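You operate a simulated robot arm through the tools that you are given. There is no shell and no other tool.

You run a simulated robot arm. Do the job below in one go: nothing can be reset, and whatever is moved stays where it is left.

TASK
Wipe the frost water off the freezer rim, shut the lid, dial to MID.
Fine: green pad back where it lay. What is to be rubbed or washed off counts as gone when no trace of it is left.

Only the result counts: the job must be done as asked and must still hold three seconds after the hand-in. Knocking over, shifting, dropping, spilling or breaking anything else fails it. A push-on lid holds only when it is set on centred and level and pressed home; a screw cap is set on level and turned clockwise until tight.

THE ROBOT
A 6-joint arm with a two-finger gripper, fixed in place. Base frame: the origin is on the floor under the middle of its stand, x ahead of it, y to its left, z up. Units: mm, rad, N and s.
It reaches about 1572 mm from its shoulder. Its first joint turns from -2.897 to 2.897 rad. Payload 2.45 kg.
The tool frame sits at the grasp point between the pads (the TCP): z along the fingers, y along the line on which they close. The tips reach 20 mm beyond it. The gripper opens to 140 mm; its body begins 168 mm behind the TCP.
Orientation is that of the tool frame in the base frame, as a unit quaternion [w, x, y, z]. With the fingers straight down and closing along the base's y, the tool's x points along the base's -x, its y along +y and its z along -z.

THE INTERFACE
- The arm moves only by the tool drive_tool. Its argument "plan" is a list of rows, each an object (a shift or turn left out is 0, a gripper value left out holds the last) with "dp": the shift along the tool's x, y, z in units of 20 mm (1.0 is 20 mm), a list of three; "turn": the turn, a rotation vector about the tool's x, y, z in units of 5 degrees (1.0 is 5 degrees), a list of three; "claw": the opening, from 0 (shut) to 1 (fully open). In form: [{"dp": [tx, ty, tz], "turn": [wx, wy, wz], "claw": claw}, ...]. A call has 1 to 20 rows; each row shifts and turns the commanded pose from where the row before left it, along the tool's axes as they then stand. A call with a number of a shift or a turn outside -1 to 1 is refused whole. A row lasts 0.2 s, in which the tool goes at most 50 mm and 0.15 rad; a call with a longer step from one row to the next is refused whole, and so is a gripper value outside its range. A pose out of reach is approached as far as the arm can. The call stops where the force on the tool passes 90 N (or 10 N more than at its start, if that is more) or the arm is blocked; 0.2 s more then pass. Each finger travels about 45 mm/s and halts on what it meets, pressing with about 34 N; the grip force reading is that of the motor and also rises with nothing between the fingers. The clock runs only during rows and for 0.2 s after the last one: add rows that do not move to give the fingers time. The reply holds the time, the measured pose of the TCP, the force on the tool along the base axes, the opening and the grip force, in the units named above and with some noise, with the torque about the TCP (base axes, N m) and any sound that the robot's microphone picked up.
- Cameras (640 x 400 px; columns grow to the right, rows downward): "scene" is fixed at [202.9, -638.9, 1558]; the picture's right is [0.60, -0.80, 0.00], its down [-0.28, -0.21, -0.94] and it looks along [0.75, 0.56, -0.35] (base axes); focal length 284 px, centre (320, 200). "wrist" rides on the gripper at [78, 11, -209] in the tool frame; the picture's right is [-0.14, 0.99, 0.00], its down [-0.92, -0.13, -0.37] and it looks along [-0.37, -0.05, 0.93] (tool axes); focal length 280 px, centre (320, 200). There is no depth. A picture from a camera that has moved, and an enlarged one, comes with that camera's place and axes in the base frame and with its lens. The place of the scene camera against the robot may be out by one fixed shift of up to 25 mm in any direction.
- camera(camera): a new picture of that camera. It takes no simulated time.
- zoom(camera, box): a new picture of the part [left, top, right, bottom] of that camera's present view, enlarged. It takes no simulated time.
- finish_job(): hands the job in; it is judged then, once.

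Nothing tells you positions but the pictures and the camera data. Unless the task says otherwise, let go and move clear before handing in.

The tools are called after "Request:" by a JSON object that holds its "name" and its "arguments". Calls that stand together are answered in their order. drive_tool: Moves the arm, as the interface text tells. Its arguments: {"type":"object","properties":{"plan":{"type":"array","items":{"type":"object","properties":{"dp":{"type":"array","items":{"type":"number"}},"turn":{"type":"array","items":{"type":"number"}},"claw":{"type":"number"}}}}},"required":["plan"]} The other tools are called the same way: camera (camera) takes a picture; zoom (camera, box) takes an enlarged picture of a part of a camera's view; finish_job () hands the job in.

At the start:

```text
clock: 0.0
ee_pos: [539.5, 167.2, 1494.4]
ee_rot: [0.0, 0.0, 1.0, -0.001]
wrist_force: [0.4, 0.5, 0.7]
torque: [-0.02, 0.0, 0.01]
width: 139.8
grasp_force: 0.1
```

scene: 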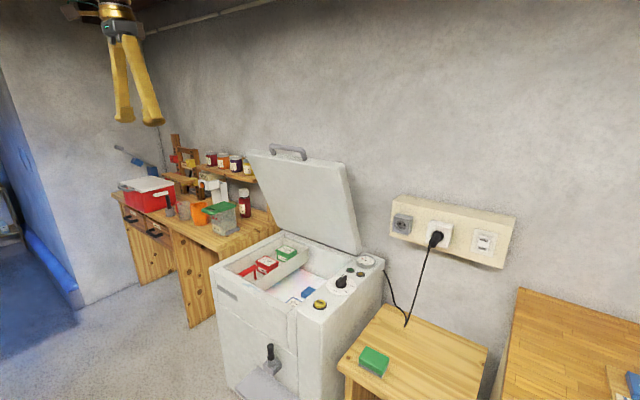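
wrist: 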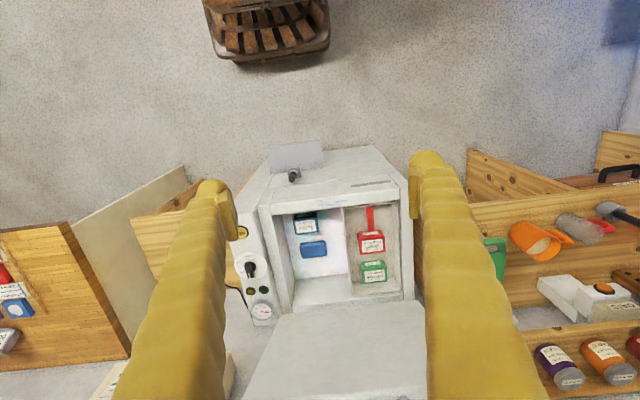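

I see a chest freezer with its lid open, a dial on a side panel, and a green pad on a small wooden table. I'll look closer before moving.

Request:
{"name": "zoom", "arguments": {"camera": "scene", "box": [200, 220, 400, 345]}}

Request:
{"name": "zoom", "arguments": {"camera": "scene", "box": [300, 240, 400, 302]}}

Request:
{"name": "zoom", "arguments": {"camera": "scene", "box": [330, 300, 490, 400]}}

Request:
{"name": "zoom", "arguments": {"camera": "wrist", "box": [220, 130, 440, 340]}}

Request:
{"name": "zoom", "arguments": {"camera": "scene", "box": [200, 130, 400, 255]}}

```text
3.20 times, centred on (300, 282) of scene
camera zoom: at [202.9, -638.9, 1558.0], right [0.6, -0.8, 0.0], down [-0.28, -0.21, -0.94], along [0.75, 0.56, -0.35], focal length 907 px, centre (384, -64)
```

zoom: 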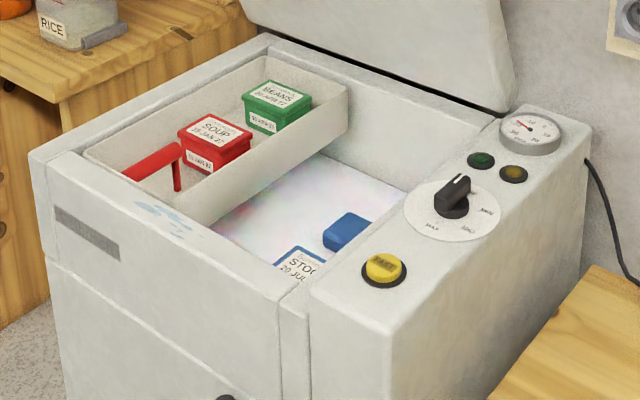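

```text
6.40 times, centred on (350, 271) of scene
camera zoom: at [202.9, -638.9, 1558.0], right [0.6, -0.8, 0.0], down [-0.28, -0.21, -0.94], along [0.75, 0.56, -0.35], focal length 1814 px, centre (128, -254)
```

zoom: 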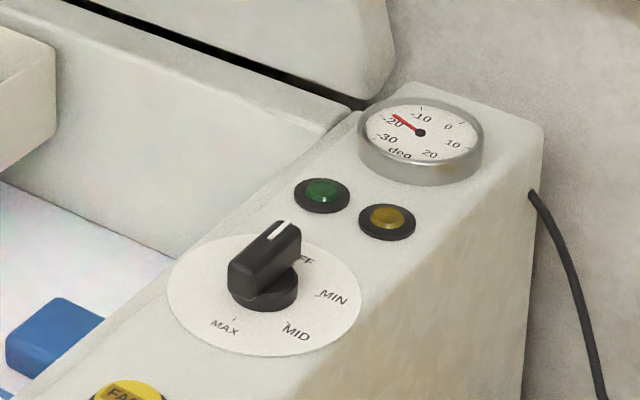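

```text
4.00 times, centred on (410, 350) of scene
camera zoom: at [202.9, -638.9, 1558.0], right [0.6, -0.8, 0.0], down [-0.28, -0.21, -0.94], along [0.75, 0.56, -0.35], focal length 1134 px, centre (-40, -400)
```

zoom: 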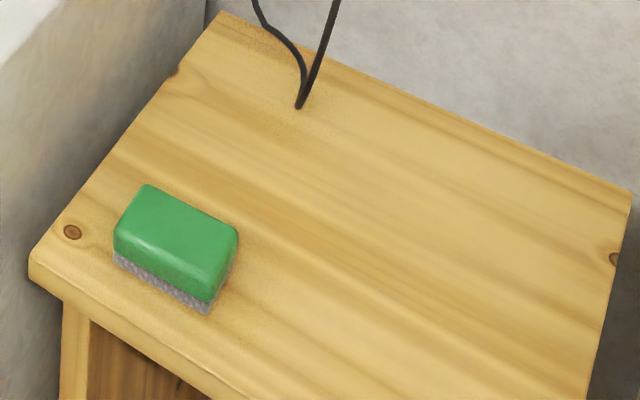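

```text
1.90 times, centred on (330, 235) of wrist
camera zoom: at [461.7, 179.0, 1703.4], right [0.14, 0.99, 0.0], down [0.92, -0.13, 0.37], along [0.37, -0.05, -0.93], focal length 534 px, centre (301, 133)
```

zoom: 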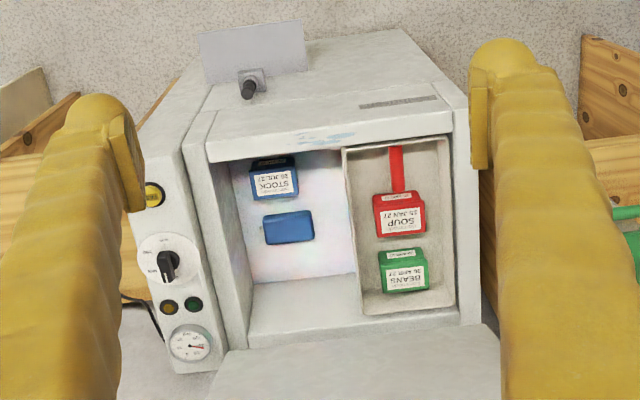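

```text
3.20 times, centred on (300, 192) of scene
camera zoom: at [202.9, -638.9, 1558.0], right [0.6, -0.8, 0.0], down [-0.28, -0.21, -0.94], along [0.75, 0.56, -0.35], focal length 907 px, centre (384, 224)
```

zoom: 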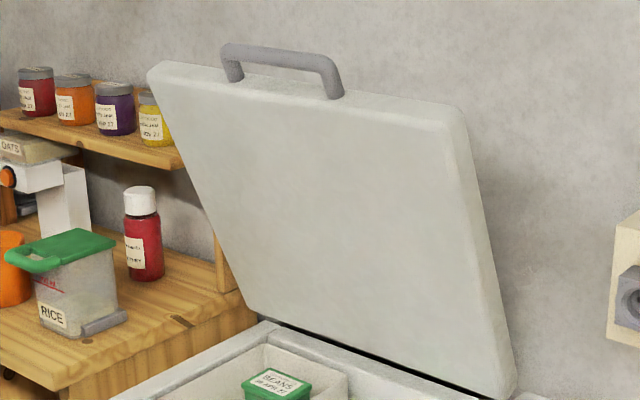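

The frost water is a pale blue smear on the middle of the front rim, at about x 815, y 170, z 830. The pad lies on the low table to the right. I'll shift the arm sideways at this height so I can triangulate with the wrist camera.

Request:
{"name": "drive_tool", "arguments": {"plan": [{"dp": [0, -1, 0]}, {"dp": [0, -1, 0]}, {"dp": [0, -1, 0]}, {"dp": [0, -1, 0]}, {"dp": [0, -1, 0]}, {"dp": [0, -1, 0]}, {"dp": [0, -1, 0]}, {"dp": [0, -1, 0]}, {"dp": [0, -1, 0]}, {"dp": [0, -1, 0]}, {"dp": [0, -1, 0]}, {"dp": [0, -1, 0]}, {"dp": [0, -1, 0]}, {"dp": [0, -1, 0]}, {"dp": [0, -1, 0]}, {"dp": [0, -1, 0]}, {"dp": [0, -1, 0]}, {"dp": [0, -1, 0]}]}}

Request:
{"name": "camera", "arguments": {"camera": "wrist"}}

Request:
{"name": "camera", "arguments": {"camera": "scene"}}

```text
clock: 3.8
ee_pos: [539.7, -192.3, 1494.9]
ee_rot: [0.0, 0.0, 1.0, -0.001]
wrist_force: [0.4, -0.4, -0.5]
torque: [0.02, 0.0, -0.01]
width: 139.8
grasp_force: 0.1
```

```text
taken
camera wrist: at [461.2, -181.4, 1703.6], right [0.14, 0.99, 0.0], down [0.92, -0.13, 0.37], along [0.37, -0.05, -0.93], focal length 280 px, centre (320, 200)
```

wrist: 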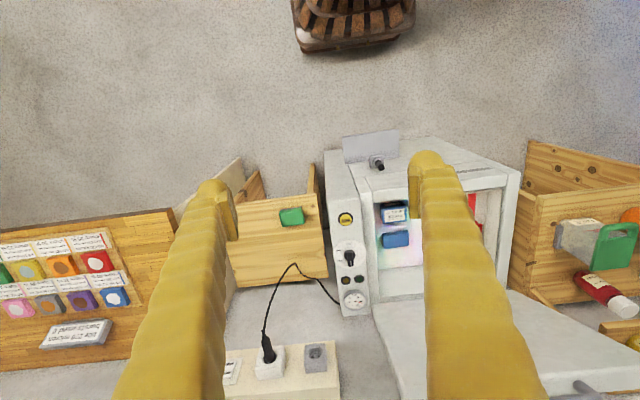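

```text
taken
```

scene: 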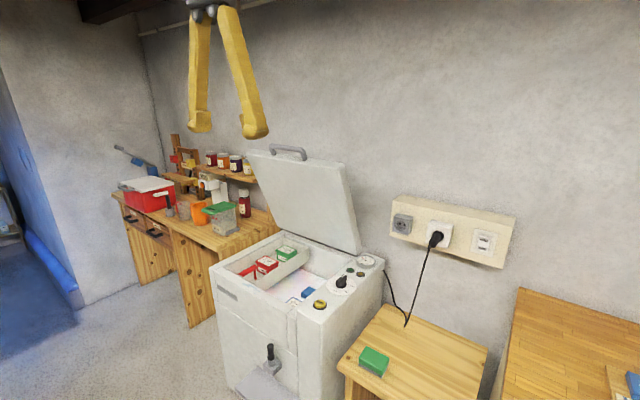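

The two wrist views put the dial knob near (1030, -155, 850) and the pad near (924, -362, 670). I'll move above the pad and lower the arm for a closer look.

Request:
{"name": "drive_tool", "arguments": {"plan": [{"dp": [-0.9, -0.425, 1]}, {"dp": [-0.9, -0.425, 1]}, {"dp": [-0.9, -0.425, 1]}, {"dp": [-0.9, -0.425, 1]}, {"dp": [-0.9, -0.425, 1]}, {"dp": [-0.9, -0.425, 1]}, {"dp": [-0.9, -0.425, 1]}, {"dp": [-0.9, -0.425, 1]}, {"dp": [-0.9, -0.425, 1]}, {"dp": [-0.9, -0.425, 1]}, {"dp": [-0.9, -0.425, 1]}, {"dp": [-0.9, -0.425, 1]}, {"dp": [-0.9, -0.425, 1]}, {"dp": [-0.9, -0.425, 1]}, {"dp": [-0.9, -0.425, 1]}, {"dp": [-0.9, -0.425, 1]}, {"dp": [-0.9, -0.425, 1]}, {"dp": [-0.9, -0.425, 1]}, {"dp": [-0.9, -0.425, 1]}, {"dp": [-0.9, -0.425, 1]}]}}

Request:
{"name": "camera", "arguments": {"camera": "wrist"}}

Request:
{"name": "camera", "arguments": {"camera": "scene"}}

```text
clock: 8.0
ee_pos: [901.2, -362.7, 1093.6]
ee_rot: [0.0, 0.0, 1.0, 0.0]
wrist_force: [0.4, -1.0, 0.9]
torque: [0.0, -0.01, -0.03]
width: 140.2
grasp_force: 0.2
```

```text
taken
camera wrist: at [822.3, -352.2, 1301.7], right [0.14, 0.99, 0.0], down [0.92, -0.13, 0.37], along [0.37, -0.05, -0.93], focal length 280 px, centre (320, 200)
```

wrist: 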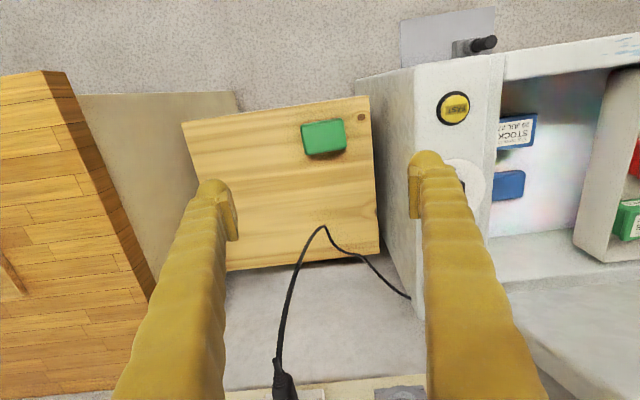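

```text
taken
```

scene: 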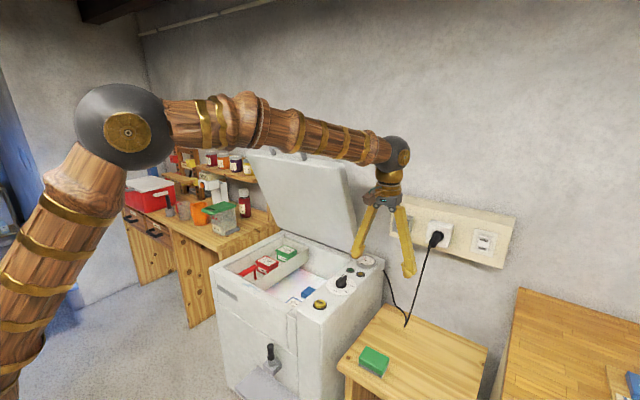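

The pad's top is near (922, -359, 686), and its long side runs along y. I'll zoom in on the pad, the rim and the panel from here.

Request:
{"name": "zoom", "arguments": {"camera": "wrist", "box": [270, 90, 400, 171]}}

Request:
{"name": "zoom", "arguments": {"camera": "wrist", "box": [380, 0, 640, 162]}}

Request:
{"name": "zoom", "arguments": {"camera": "scene", "box": [340, 335, 404, 375]}}

Request:
{"name": "zoom", "arguments": {"camera": "scene", "box": [210, 330, 330, 400]}}

Request:
{"name": "zoom", "arguments": {"camera": "scene", "box": [205, 250, 301, 310]}}

```text
4.92 times, centred on (335, 130) of wrist
camera zoom: at [822.3, -352.2, 1301.7], right [0.14, 0.99, 0.0], down [0.92, -0.13, 0.37], along [0.37, -0.05, -0.93], focal length 1380 px, centre (246, 542)
```

zoom: 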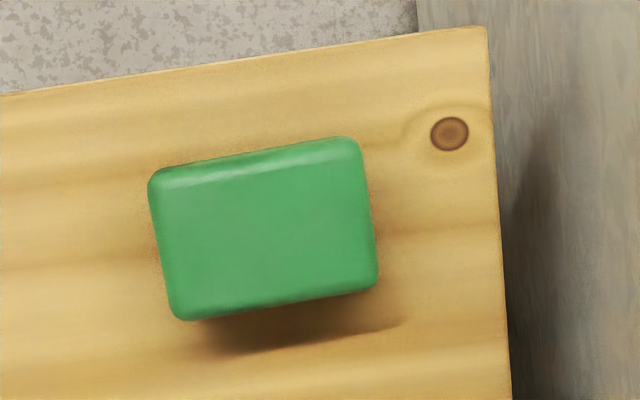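

```text
2.46 times, centred on (510, 81) of wrist
camera zoom: at [822.3, -352.2, 1301.7], right [0.14, 0.99, 0.0], down [0.92, -0.13, 0.37], along [0.37, -0.05, -0.93], focal length 690 px, centre (-148, 493)
```

zoom: 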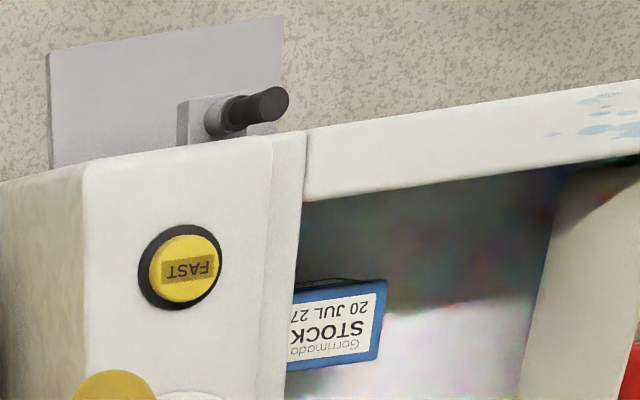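

```text
10.00 times, centred on (372, 355) of scene
camera zoom: at [202.9, -638.9, 1558.0], right [0.6, -0.8, 0.0], down [-0.28, -0.21, -0.94], along [0.75, 0.56, -0.35], focal length 2835 px, centre (-200, -1350)
```

zoom: 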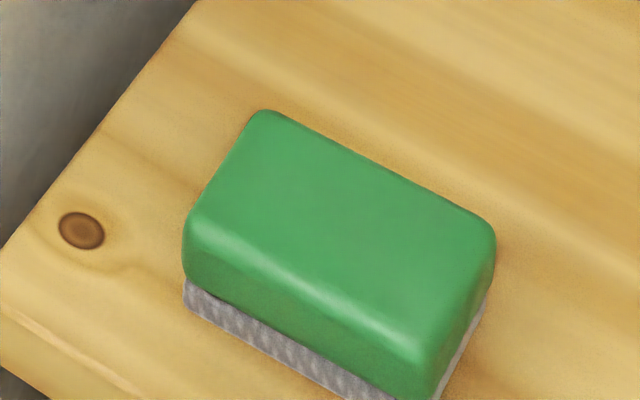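

```text
5.33 times, centred on (270, 365) of scene
camera zoom: at [202.9, -638.9, 1558.0], right [0.6, -0.8, 0.0], down [-0.28, -0.21, -0.94], along [0.75, 0.56, -0.35], focal length 1512 px, centre (587, -680)
```

zoom: 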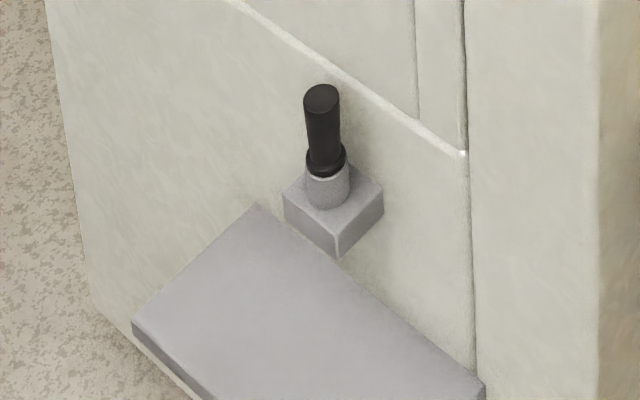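

```text
6.67 times, centred on (253, 280) of scene
camera zoom: at [202.9, -638.9, 1558.0], right [0.6, -0.8, 0.0], down [-0.28, -0.21, -0.94], along [0.75, 0.56, -0.35], focal length 1890 px, centre (767, -333)
```

zoom: 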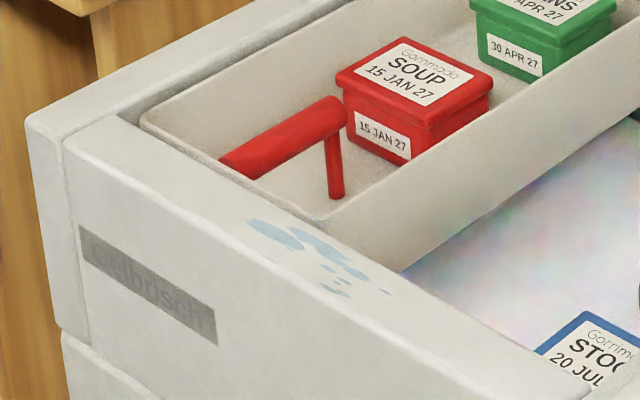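

The pad measures about 91 x 66 mm and is nearly square to the axes, centred near (922, -357). Next I'll move down over it to measure its height and the table's.

Request:
{"name": "drive_tool", "arguments": {"plan": [{"dp": [-0.1, 0.02, 1]}, {"dp": [-0.1, 0.02, 1]}, {"dp": [-0.1, 0.02, 1]}, {"dp": [-0.1, 0.02, 1]}, {"dp": [-0.1, 0.02, 1]}, {"dp": [-0.1, 0.02, 1]}, {"dp": [-0.1, 0.02, 1]}, {"dp": [-0.1, 0.02, 1]}, {"dp": [-0.1, 0.02, 1]}, {"dp": [-0.1, 0.02, 1]}, {"dp": [0, 0.05, 1]}, {"dp": [0, 0.05, 1]}, {"dp": [0, 0, 0]}]}}

Request:
{"name": "camera", "arguments": {"camera": "wrist"}}

Request:
{"name": "camera", "arguments": {"camera": "scene"}}

```text
clock: 10.8
ee_pos: [919.2, -357.1, 854.8]
ee_rot: [0.001, 0.0, 1.0, -0.001]
wrist_force: [0.3, -0.6, 1.0]
torque: [0.0, -0.01, 0.02]
width: 139.8
grasp_force: 0.0
```

```text
taken
camera wrist: at [841.3, -346.2, 1063.0], right [0.14, 0.99, 0.0], down [0.92, -0.13, 0.37], along [0.36, -0.05, -0.93], focal length 280 px, centre (320, 200)
```

wrist: 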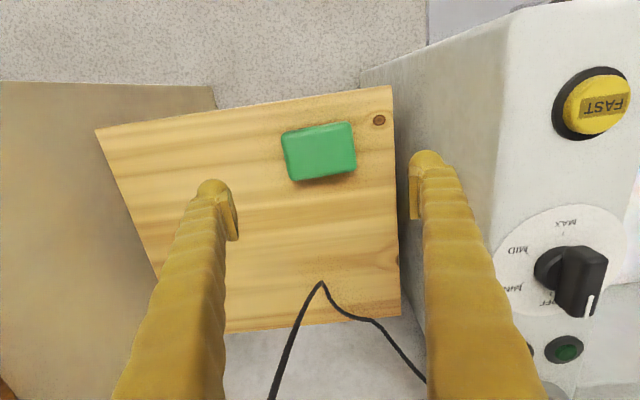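

```text
taken
```

scene: 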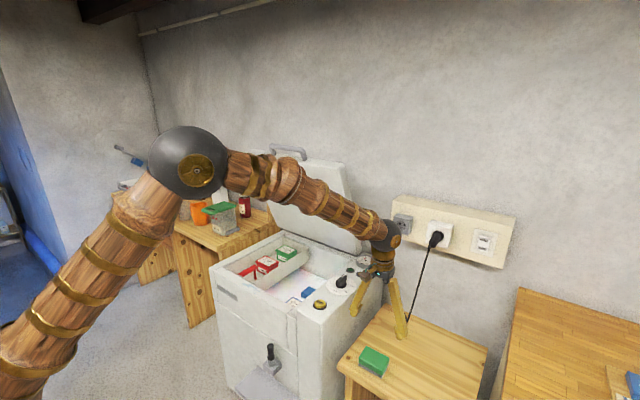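

Request:
{"name": "zoom", "arguments": {"camera": "wrist", "box": [260, 100, 388, 180]}}

Request:
{"name": "zoom", "arguments": {"camera": "wrist", "box": [480, 170, 640, 270]}}

Request:
{"name": "zoom", "arguments": {"camera": "wrist", "box": [490, 200, 640, 330]}}

```text
5.00 times, centred on (324, 140) of wrist
camera zoom: at [841.3, -346.2, 1063.0], right [0.14, 0.99, 0.0], down [0.92, -0.13, 0.37], along [0.36, -0.05, -0.93], focal length 1402 px, centre (300, 500)
```

zoom: 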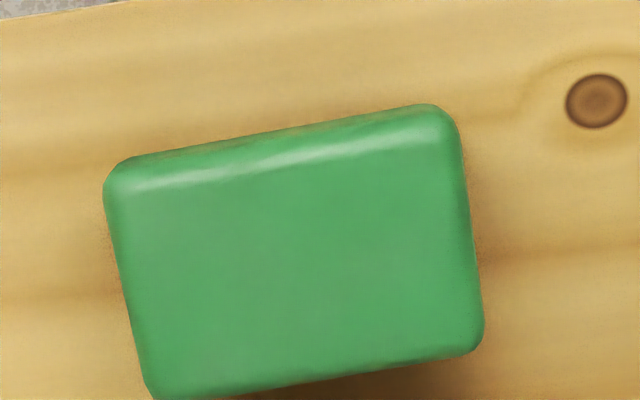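

```text
4.00 times, centred on (560, 220) of wrist
camera zoom: at [841.3, -346.2, 1063.0], right [0.14, 0.99, 0.0], down [0.92, -0.13, 0.37], along [0.36, -0.05, -0.93], focal length 1122 px, centre (-640, 120)
```

zoom: 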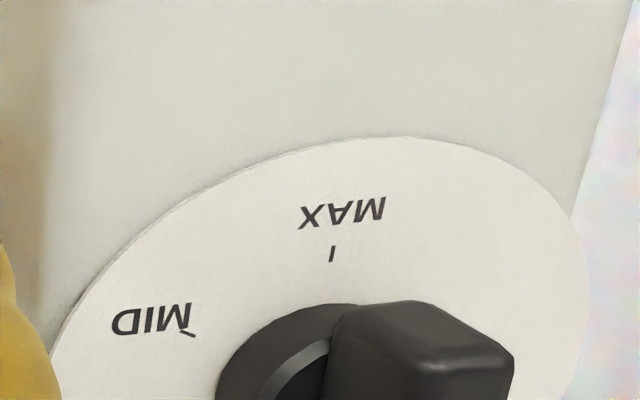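

```text
3.08 times, centred on (565, 265) of wrist
camera zoom: at [841.3, -346.2, 1063.0], right [0.14, 0.99, 0.0], down [0.92, -0.13, 0.37], along [0.36, -0.05, -0.93], focal length 863 px, centre (-434, 0)
```

zoom: 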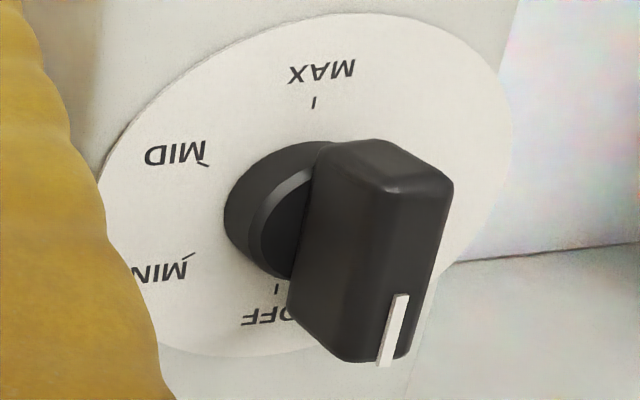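

The pad's top is at about z 686 and the table at about 646. The gripper is centred over the pad, so I'll go down to TCP z of about 678, which leaves the tips roughly 10 mm above the table.

Request:
{"name": "drive_tool", "arguments": {"plan": [{"dp": [0, 0, 1]}, {"dp": [0, 0, 1]}, {"dp": [0, 0, 1]}, {"dp": [0, 0, 1]}, {"dp": [0, 0, 1]}, {"dp": [0, 0, 1]}, {"dp": [0, 0, 1]}, {"dp": [0, 0, 0.8]}, {"dp": [0, 0, 0.5]}, {"dp": [0, 0, 0.3]}, {"dp": [0, 0, 0]}]}}

Request:
{"name": "camera", "arguments": {"camera": "wrist"}}

Request:
{"name": "zoom", "arguments": {"camera": "scene", "box": [330, 300, 426, 360]}}

Request:
{"name": "camera", "arguments": {"camera": "scene"}}

```text
clock: 13.2
ee_pos: [920.6, -356.1, 683.0]
ee_rot: [0.001, 0.0, 1.0, 0.0]
wrist_force: [-0.3, -0.1, 0.4]
torque: [0.0, 0.0, 0.02]
width: 140.1
grasp_force: 0.0
```

```text
taken
camera wrist: at [841.9, -345.0, 891.8], right [0.14, 0.99, 0.0], down [0.92, -0.13, 0.37], along [0.36, -0.05, -0.93], focal length 280 px, centre (320, 200)
```

wrist: 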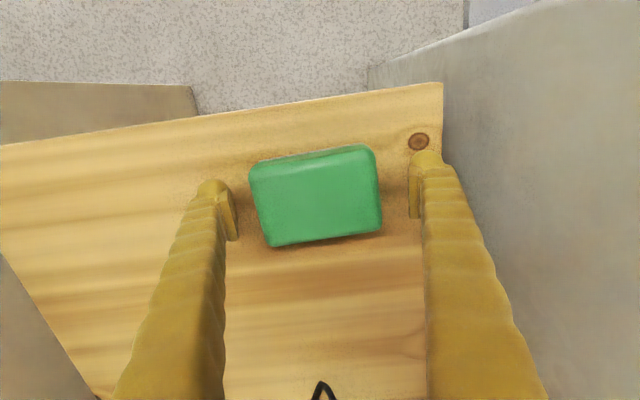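

```text
6.67 times, centred on (378, 330) of scene
camera zoom: at [202.9, -638.9, 1558.0], right [0.6, -0.8, 0.0], down [-0.28, -0.21, -0.94], along [0.75, 0.56, -0.35], focal length 1890 px, centre (-67, -667)
```

zoom: 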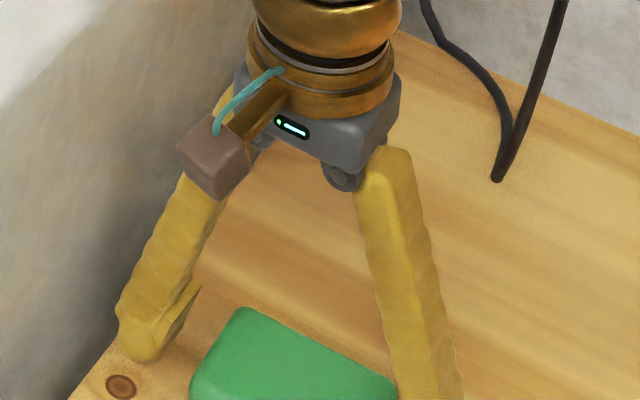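

```text
taken
```

scene: 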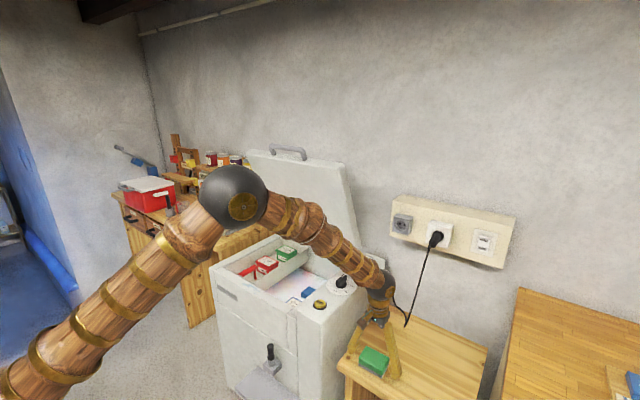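

The pad sits centred between the fingers. I'll lower 6 mm and close on it.

Request:
{"name": "drive_tool", "arguments": {"plan": [{"dp": [0, 0, 0.3]}, {"dp": [0, 0, 0]}, {"claw": 0.6}, {"claw": 0.5}, {"claw": 0.5}, {"claw": 0.5}, {"claw": 0.5}, {"claw": 0.5}]}}

Request:
{"name": "camera", "arguments": {"camera": "wrist"}}

```text
clock: 15.0
ee_pos: [919.5, -355.7, 676.8]
ee_rot: [0.0, 0.0, 1.0, 0.001]
wrist_force: [-0.3, 0.1, 3.0]
torque: [0.05, -0.02, 0.06]
width: 103.8
grasp_force: 34.1
```

```text
taken
camera wrist: at [841.5, -345.2, 885.9], right [0.14, 0.99, 0.0], down [0.92, -0.13, 0.37], along [0.37, -0.05, -0.93], focal length 280 px, centre (320, 200)
```

wrist: 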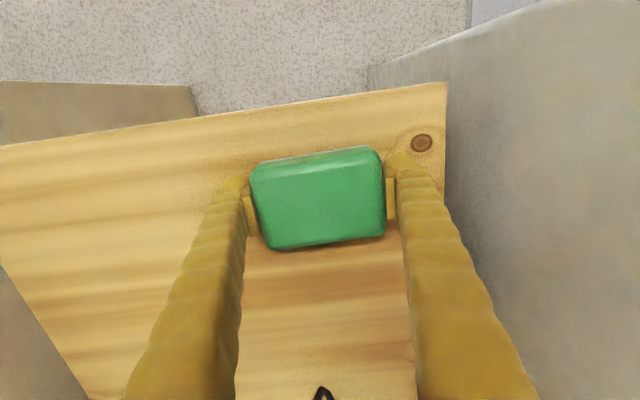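

The fingers stopped at 103.8 mm, wider than my estimate, so the pad may sit lower than I thought. I'll check where the tips meet it.

Request:
{"name": "zoom", "arguments": {"camera": "scene", "box": [340, 320, 420, 370]}}

Request:
{"name": "zoom", "arguments": {"camera": "wrist", "box": [220, 130, 420, 255]}}

```text
8.00 times, centred on (380, 345) of scene
camera zoom: at [202.9, -638.9, 1558.0], right [0.6, -0.8, 0.0], down [-0.28, -0.21, -0.94], along [0.75, 0.56, -0.35], focal length 2268 px, centre (-160, -960)
```

zoom: 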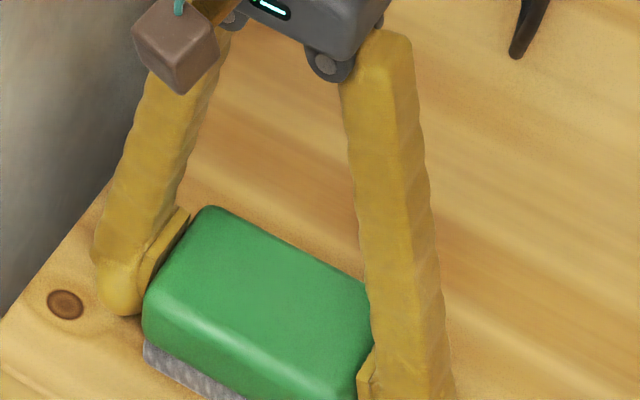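

```text
3.20 times, centred on (320, 192) of wrist
camera zoom: at [841.5, -345.2, 885.9], right [0.14, 0.99, 0.0], down [0.92, -0.13, 0.37], along [0.37, -0.05, -0.93], focal length 897 px, centre (320, 224)
```

zoom: 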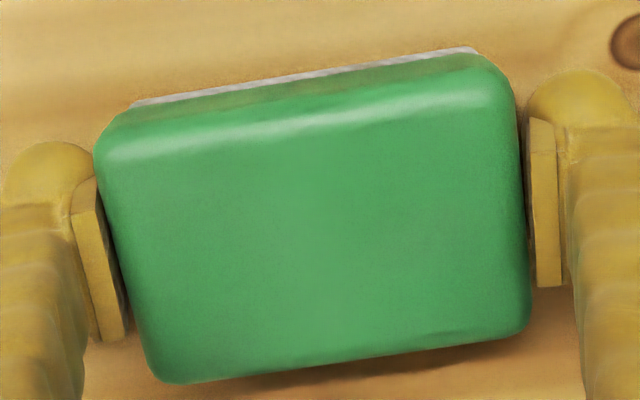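

The finger tips are nearly level with the table. I want the pad to stick out below the tips for wiping, so I'll open slightly, rise 11 mm and grip again.

Request:
{"name": "drive_tool", "arguments": {"plan": [{"claw": 0.85}, {"claw": 0.85}, {"claw": 0.85}, {"dp": [0, 0, -0.28]}, {"dp": [0, 0, -0.28]}, {"dp": [0, 0, 0]}, {"claw": 0.6}, {"claw": 0.5}, {"claw": 0.5}, {"claw": 0.5}, {"claw": 0.5}, {"claw": 0.5}]}}

Request:
{"name": "zoom", "arguments": {"camera": "wrist", "box": [220, 130, 420, 255]}}

Request:
{"name": "zoom", "arguments": {"camera": "scene", "box": [340, 320, 420, 370]}}

```text
clock: 17.6
ee_pos: [920.9, -356.0, 687.8]
ee_rot: [0.0, 0.001, 1.0, 0.0]
wrist_force: [0.7, 0.0, 4.4]
torque: [0.0, 0.01, 0.16]
width: 99.0
grasp_force: 33.7
```

```text
3.20 times, centred on (320, 192) of wrist
camera zoom: at [841.3, -345.4, 896.7], right [0.14, 0.99, 0.0], down [0.92, -0.13, 0.37], along [0.37, -0.05, -0.93], focal length 897 px, centre (320, 224)
```

zoom: 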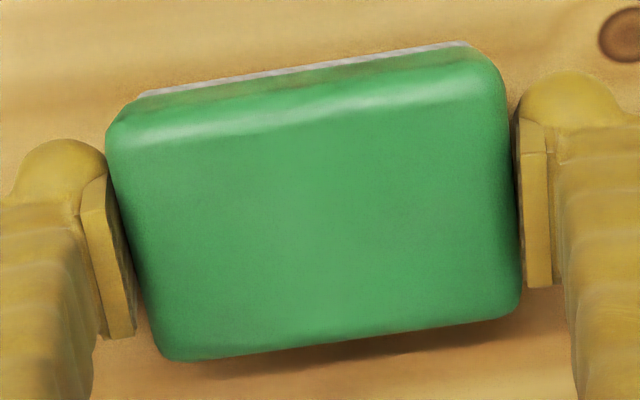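

```text
8.00 times, centred on (380, 345) of scene
camera zoom: at [202.9, -638.9, 1558.0], right [0.6, -0.8, 0.0], down [-0.28, -0.21, -0.94], along [0.75, 0.56, -0.35], focal length 2268 px, centre (-160, -960)
```

zoom: 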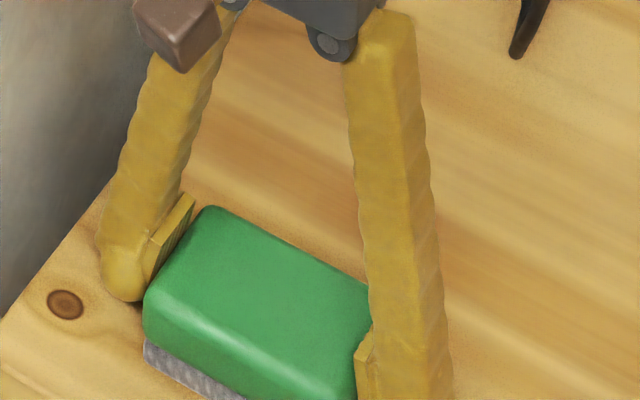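

The pad is gripped at 99 mm opening, with the tips about 11 mm above its underside. The release pose to remember is TCP (920.9, -356.0, 687.8). I'll lift it and carry it over to view the front rim.

Request:
{"name": "drive_tool", "arguments": {"plan": [{"dp": [0, 0, -0.5]}, {"dp": [0, 0, -1]}, {"dp": [0, 0, -1]}, {"dp": [0, 0, -1]}, {"dp": [0, 0, -1]}, {"dp": [0, 0, -1]}, {"dp": [0, 0, -1]}, {"dp": [0, 0, -1]}, {"dp": [0, 0, -1]}, {"dp": [0, 0, -1]}, {"dp": [0, 0, -1]}, {"dp": [0, 0, -1]}, {"dp": [0, 0, -1]}, {"dp": [0, 0, -1]}, {"dp": [0, 0, -1]}, {"dp": [0, 0, -1]}, {"dp": [0, 0, -1]}]}}

Request:
{"name": "camera", "arguments": {"camera": "scene"}}

Request:
{"name": "camera", "arguments": {"camera": "wrist"}}

```text
clock: 21.2
ee_pos: [920.6, -355.5, 1016.6]
ee_rot: [0.0, 0.0, 1.0, 0.0]
wrist_force: [-0.3, 0.4, -0.2]
torque: [-0.05, 0.04, -0.03]
width: 98.2
grasp_force: 34.3
```

```text
taken
```

scene: 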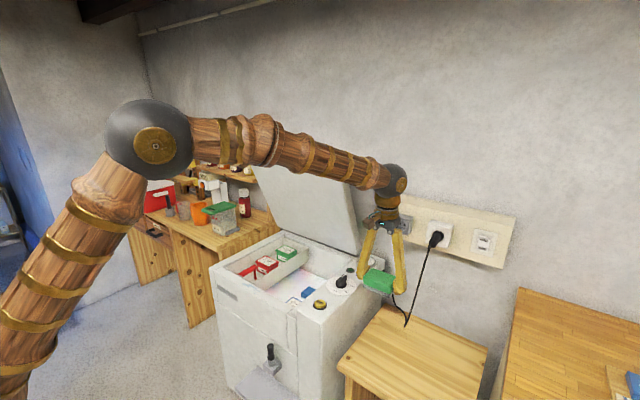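

```text
taken
camera wrist: at [842.1, -345.1, 1226.2], right [0.14, 0.99, 0.0], down [0.92, -0.13, 0.37], along [0.36, -0.05, -0.93], focal length 280 px, centre (320, 200)
```

wrist: 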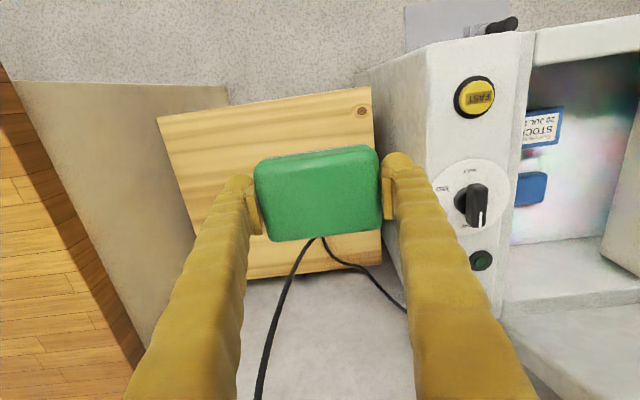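

The pad is held securely. I'll carry it sideways at this height to just above the front rim, so the frost shows ahead of the pad in the wrist view.

Request:
{"name": "drive_tool", "arguments": {"plan": [{"dp": [0.125, 1, 0]}, {"dp": [0.125, 1, 0]}, {"dp": [0.125, 1, 0]}, {"dp": [0.125, 1, 0]}, {"dp": [0.125, 1, 0]}, {"dp": [0.125, 1, 0]}, {"dp": [0.125, 1, 0]}, {"dp": [0.125, 1, 0]}, {"dp": [0.125, 1, 0]}, {"dp": [0.125, 1, 0]}, {"dp": [0.125, 1, 0]}, {"dp": [0.125, 1, 0]}, {"dp": [0.125, 1, 0]}, {"dp": [0.125, 1, 0]}, {"dp": [0.125, 1, 0]}, {"dp": [0.125, 1, 0]}, {"dp": [0.125, 1, 0]}, {"dp": [0.125, 1, 0]}, {"dp": [0.125, 1, 0]}, {"dp": [0.125, 1, 0]}]}}

Request:
{"name": "drive_tool", "arguments": {"plan": [{"dp": [0, 1, 0]}, {"dp": [0, 1, 0]}, {"dp": [0, 1, 0]}, {"dp": [0, 1, 0]}, {"dp": [0, 1, 0]}, {"dp": [0, 1, 0]}, {"dp": [0, 0.5, 0]}, {"dp": [0, 0, 0]}]}}

Request:
{"name": "camera", "arguments": {"camera": "wrist"}}

Request:
{"name": "camera", "arguments": {"camera": "scene"}}

```text
clock: 25.4
ee_pos: [870.3, 44.3, 1017.0]
ee_rot: [0.0, 0.0, 1.0, 0.0]
wrist_force: [-0.2, 0.3, -1.4]
torque: [0.0, -0.01, -0.04]
width: 97.7
grasp_force: 33.1
```

```text
clock: 27.2
ee_pos: [870.9, 173.5, 1019.8]
ee_rot: [-0.001, 0.0, 1.0, 0.0]
wrist_force: [-0.1, 0.3, -1.3]
torque: [0.0, -0.04, -0.03]
width: 97.7
grasp_force: 33.6
```

```text
taken
camera wrist: at [791.6, 185.0, 1227.7], right [0.14, 0.99, 0.0], down [0.92, -0.13, 0.37], along [0.36, -0.05, -0.93], focal length 280 px, centre (320, 200)
```

wrist: 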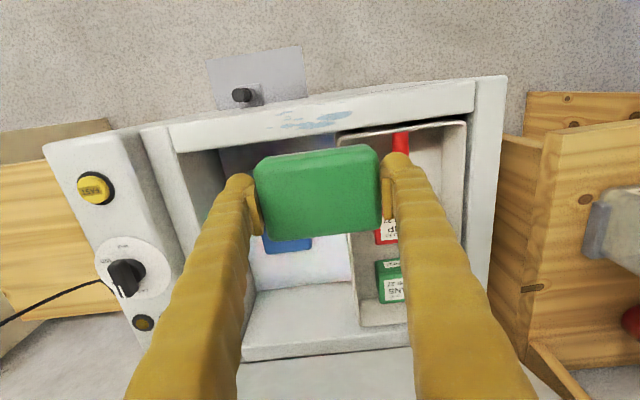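

```text
taken
```

scene: 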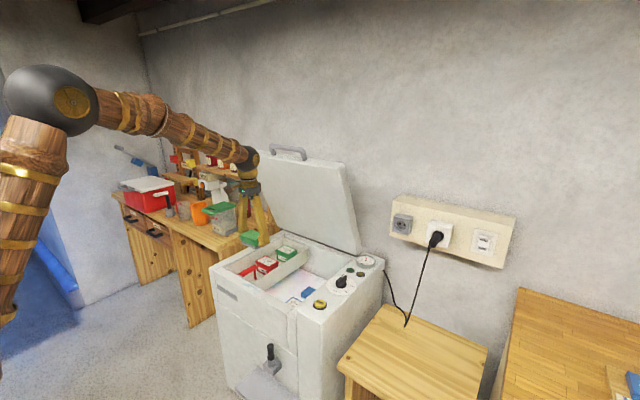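

Request:
{"name": "zoom", "arguments": {"camera": "wrist", "box": [240, 70, 440, 195]}}

Request:
{"name": "zoom", "arguments": {"camera": "scene", "box": [205, 220, 301, 300]}}

Request:
{"name": "zoom", "arguments": {"camera": "wrist", "box": [30, 150, 230, 340]}}

```text
3.20 times, centred on (340, 132) of wrist
camera zoom: at [791.6, 185.0, 1227.7], right [0.14, 0.99, 0.0], down [0.92, -0.13, 0.37], along [0.36, -0.05, -0.93], focal length 897 px, centre (256, 416)
```

zoom: 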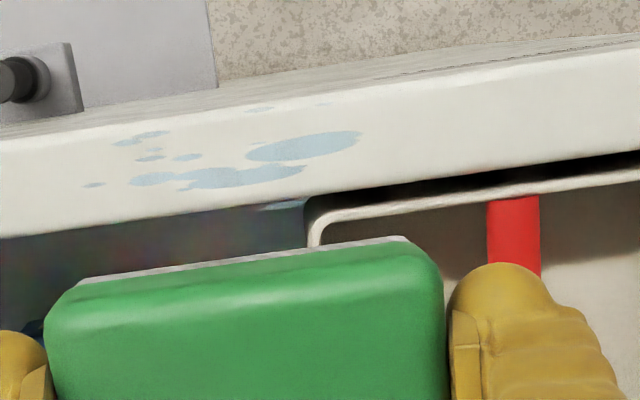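

```text
5.00 times, centred on (253, 260) of scene
camera zoom: at [202.9, -638.9, 1558.0], right [0.6, -0.8, 0.0], down [-0.28, -0.21, -0.94], along [0.75, 0.56, -0.35], focal length 1418 px, centre (655, -100)
```

zoom: 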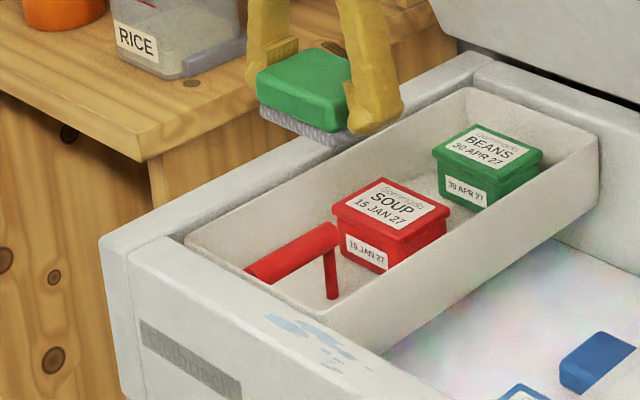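

```text
2.11 times, centred on (130, 245) of wrist
camera zoom: at [791.6, 185.0, 1227.7], right [0.14, 0.99, 0.0], down [0.92, -0.13, 0.37], along [0.36, -0.05, -0.93], focal length 590 px, centre (720, 105)
```

zoom: 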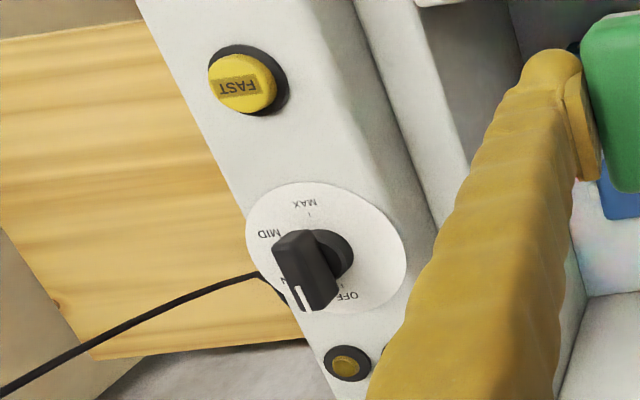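

Request:
{"name": "zoom", "arguments": {"camera": "wrist", "box": [260, 90, 364, 155]}}

Request:
{"name": "zoom", "arguments": {"camera": "wrist", "box": [305, 110, 353, 140]}}

Request:
{"name": "zoom", "arguments": {"camera": "scene", "box": [237, 274, 285, 304]}}

```text
6.15 times, centred on (312, 122) of wrist
camera zoom: at [791.6, 185.0, 1227.7], right [0.14, 0.99, 0.0], down [0.92, -0.13, 0.37], along [0.36, -0.05, -0.93], focal length 1726 px, centre (369, 677)
```

zoom: 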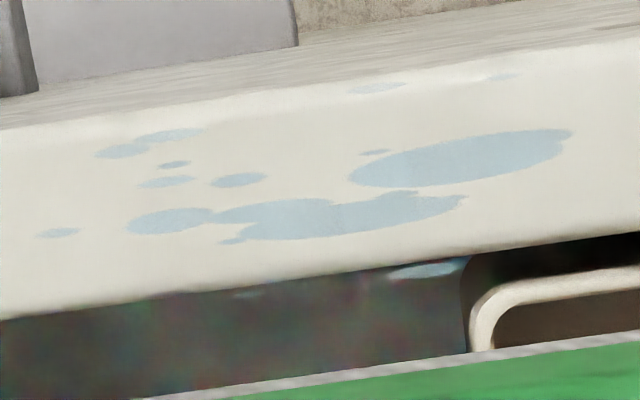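

```text
13.33 times, centred on (329, 125) of wrist
camera zoom: at [791.6, 185.0, 1227.7], right [0.14, 0.99, 0.0], down [0.92, -0.13, 0.37], along [0.36, -0.05, -0.93], focal length 3738 px, centre (200, 1200)
```

zoom: 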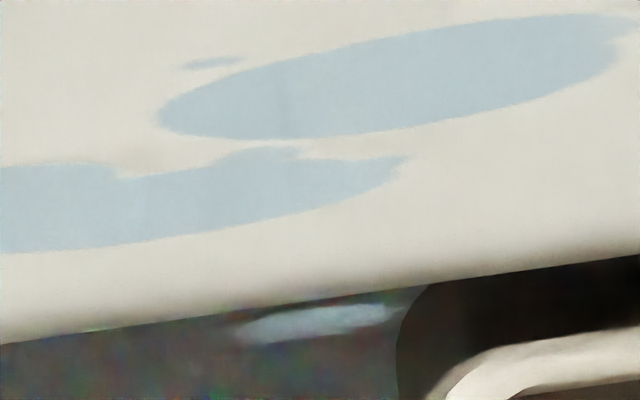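

```text
13.33 times, centred on (261, 289) of scene
camera zoom: at [202.9, -638.9, 1558.0], right [0.6, -0.8, 0.0], down [-0.28, -0.21, -0.94], along [0.75, 0.56, -0.35], focal length 3780 px, centre (1107, -987)
```

zoom: 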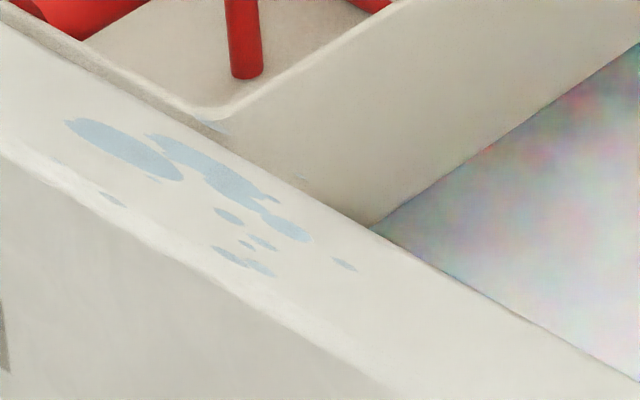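

The frost covers about x 812–852 and y 108–228 on the front rim, with the tray edge just behind it at about x 859. I'll keep the pad centred at x of about 821 so it covers the rim without touching the tray, and come down carefully.

Request:
{"name": "drive_tool", "arguments": {"plan": [{"dp": [0.6, -0.07, 0.8]}, {"dp": [0.6, -0.07, 0.8]}, {"dp": [0.6, -0.07, 0.8]}, {"dp": [0.65, -0.07, 0.8]}, {"dp": [0, 0, 0.8]}, {"dp": [0, 0, 0.8]}, {"dp": [0, 0, 0.8]}, {"dp": [0, 0, 0.4]}, {"dp": [0, 0, 0]}]}}

Request:
{"name": "camera", "arguments": {"camera": "wrist"}}

Request:
{"name": "zoom", "arguments": {"camera": "scene", "box": [205, 240, 301, 300]}}

Request:
{"name": "camera", "arguments": {"camera": "scene"}}

```text
clock: 29.2
ee_pos: [822.1, 168.6, 896.4]
ee_rot: [0.0, 0.0, 1.0, 0.0]
wrist_force: [0.0, 0.4, -2.4]
torque: [0.03, -0.01, 0.0]
width: 97.3
grasp_force: 33.4
```

```text
taken
camera wrist: at [742.3, 179.6, 1105.7], right [0.14, 0.99, 0.0], down [0.92, -0.13, 0.37], along [0.37, -0.05, -0.93], focal length 280 px, centre (320, 200)
```

wrist: 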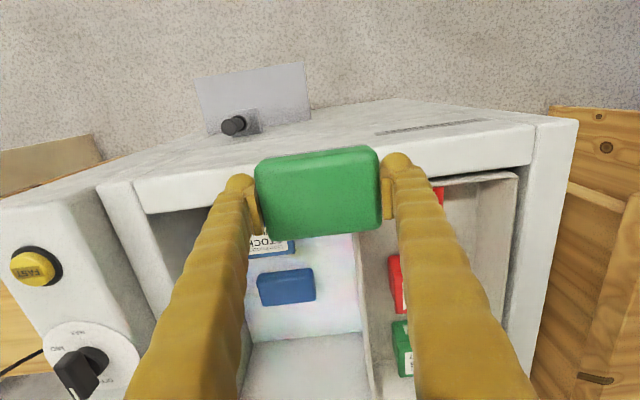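

```text
6.67 times, centred on (253, 270) of scene
camera zoom: at [202.9, -638.9, 1558.0], right [0.6, -0.8, 0.0], down [-0.28, -0.21, -0.94], along [0.75, 0.56, -0.35], focal length 1890 px, centre (767, -267)
```

zoom: 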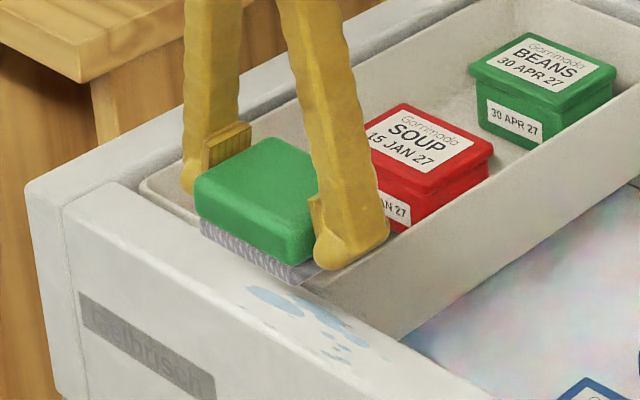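

```text
taken
```

scene: 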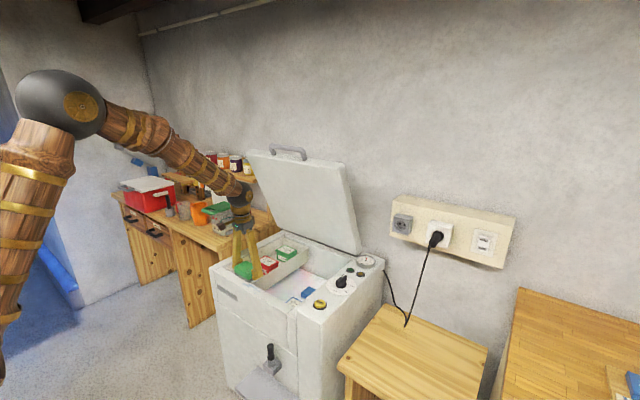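

The pad hangs above the frost. I'll lower it in small steps and watch the contact force.

Request:
{"name": "drive_tool", "arguments": {"plan": [{"dp": [0, 0, 0.25]}, {"dp": [0, 0, 0.25]}, {"dp": [0, 0, 0.25]}, {"dp": [0, 0, 0.25]}]}}

Request:
{"name": "zoom", "arguments": {"camera": "scene", "box": [205, 250, 301, 310]}}

Request:
{"name": "zoom", "arguments": {"camera": "wrist", "box": [420, 100, 620, 225]}}

```text
clock: 30.2
ee_pos: [820.7, 169.4, 877.3]
ee_rot: [0.0, 0.0, 1.0, 0.001]
wrist_force: [-0.9, -1.0, -1.0]
torque: [0.01, 0.01, -0.03]
width: 97.4
grasp_force: 34.2
```

```text
6.67 times, centred on (253, 280) of scene
camera zoom: at [202.9, -638.9, 1558.0], right [0.6, -0.8, 0.0], down [-0.28, -0.21, -0.94], along [0.75, 0.56, -0.35], focal length 1890 px, centre (767, -333)
```

zoom: 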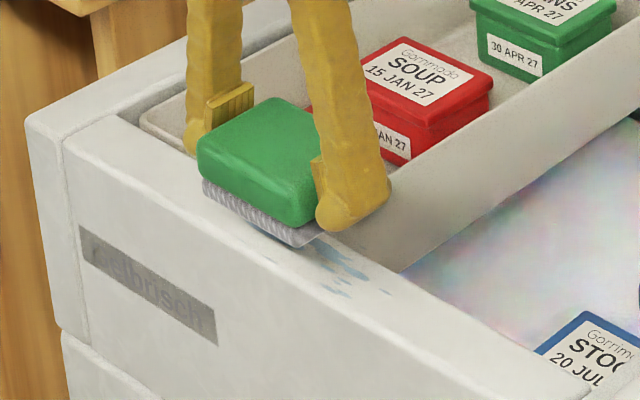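

```text
3.20 times, centred on (520, 162) of wrist
camera zoom: at [742.2, 179.8, 1086.3], right [0.14, 0.99, 0.0], down [0.92, -0.13, 0.37], along [0.36, -0.05, -0.93], focal length 897 px, centre (-320, 320)
```

zoom: 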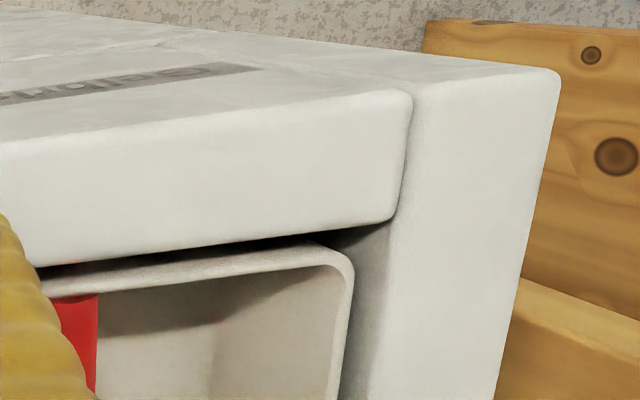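

Rechecking the geometry, the rim is lower than I assumed, at roughly z 800. I'll move x forward about 4 mm and keep going down slowly.

Request:
{"name": "drive_tool", "arguments": {"plan": [{"dp": [-0.2, 0, 0.25]}, {"dp": [0, 0, 0.25]}, {"dp": [0, 0, 0.25]}, {"dp": [0, 0, 0.25]}, {"dp": [0, 0, 0.15]}, {"dp": [0, 0, 0.1]}, {"dp": [0, 0, 0]}]}}

Request:
{"name": "zoom", "arguments": {"camera": "scene", "box": [205, 250, 301, 310]}}

```text
clock: 31.8
ee_pos: [825.2, 169.6, 851.3]
ee_rot: [0.0, 0.0, 1.0, 0.0]
wrist_force: [-0.9, -0.1, -0.3]
torque: [0.0, -0.01, -0.04]
width: 97.2
grasp_force: 33.2
```

```text
6.67 times, centred on (253, 280) of scene
camera zoom: at [202.9, -638.9, 1558.0], right [0.6, -0.8, 0.0], down [-0.28, -0.21, -0.94], along [0.75, 0.56, -0.35], focal length 1890 px, centre (767, -333)
```

zoom: 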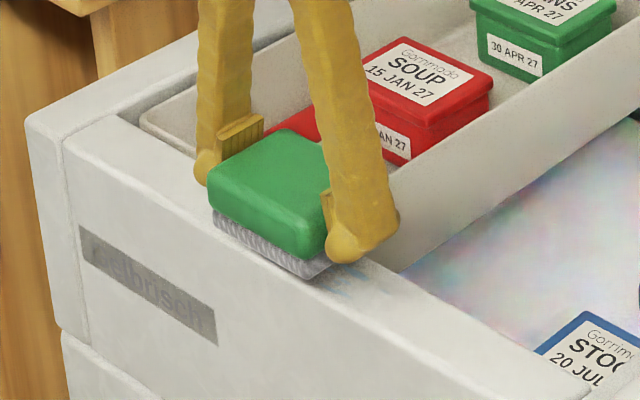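

Request:
{"name": "drive_tool", "arguments": {"plan": [{"dp": [0, 0, 0.15]}, {"dp": [0, 0, 0.15]}, {"dp": [0, 0, 0.15]}, {"dp": [0, 0, 0.1]}]}}

Request:
{"name": "drive_tool", "arguments": {"plan": [{"dp": [0, 0, 0.1]}, {"dp": [0, 0, 0.1]}]}}

Request:
{"name": "zoom", "arguments": {"camera": "scene", "box": [205, 250, 301, 310]}}

```text
clock: 32.8
ee_pos: [825.6, 169.0, 840.2]
ee_rot: [0.001, 0.0, 1.0, 0.0]
wrist_force: [0.1, -1.1, 0.0]
torque: [0.02, 0.02, -0.01]
width: 97.2
grasp_force: 34.3
```

```text
clock: 33.4
ee_pos: [826.6, 169.4, 838.9]
ee_rot: [0.0, -0.001, 1.0, 0.0]
wrist_force: [0.0, -0.6, -0.3]
torque: [-0.01, 0.02, -0.01]
width: 97.0
grasp_force: 33.9
```

```text
6.67 times, centred on (253, 280) of scene
camera zoom: at [202.9, -638.9, 1558.0], right [0.6, -0.8, 0.0], down [-0.28, -0.21, -0.94], along [0.75, 0.56, -0.35], focal length 1890 px, centre (767, -333)
```

zoom: 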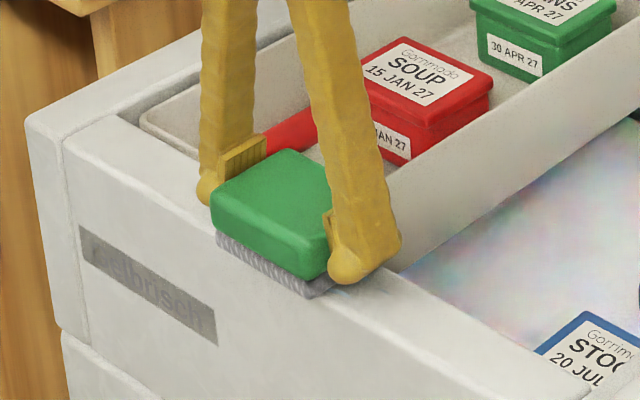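

Request:
{"name": "drive_tool", "arguments": {"plan": [{"dp": [0, 0, 0.1]}, {"dp": [0, 0, 0.1]}]}}

Request:
{"name": "drive_tool", "arguments": {"plan": [{"dp": [0, 0, 0.1]}, {"dp": [0, 0, 0.1]}]}}

Request:
{"name": "drive_tool", "arguments": {"plan": [{"dp": [0, 0, 0.1]}]}}

Request:
{"name": "zoom", "arguments": {"camera": "scene", "box": [205, 250, 301, 310]}}

```text
clock: 34.0
ee_pos: [826.1, 168.6, 832.7]
ee_rot: [-0.001, 0.0, 1.0, 0.0]
wrist_force: [0.5, -0.2, -0.7]
torque: [0.0, -0.01, -0.03]
width: 97.2
grasp_force: 33.3
```

```text
clock: 34.6
ee_pos: [824.5, 168.6, 829.4]
ee_rot: [0.0, 0.0, 1.0, 0.0]
wrist_force: [-4.3, 1.3, 11.8]
torque: [-0.06, 0.02, -0.03]
width: 97.3
grasp_force: 33.4
```

```text
clock: 35.0
ee_pos: [826.3, 168.2, 829.7]
ee_rot: [0.001, 0.0, 1.0, 0.0]
wrist_force: [-13.6, 0.8, 45.2]
torque: [-0.02, 0.49, 0.08]
width: 97.5
grasp_force: 34.0
```

```text
6.67 times, centred on (253, 280) of scene
camera zoom: at [202.9, -638.9, 1558.0], right [0.6, -0.8, 0.0], down [-0.28, -0.21, -0.94], along [0.75, 0.56, -0.35], focal length 1890 px, centre (767, -333)
```

zoom: 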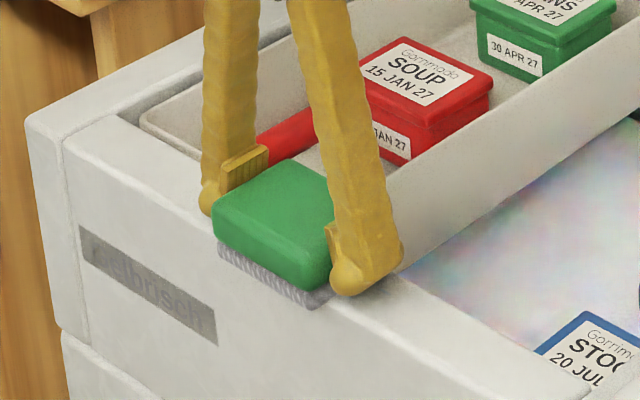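

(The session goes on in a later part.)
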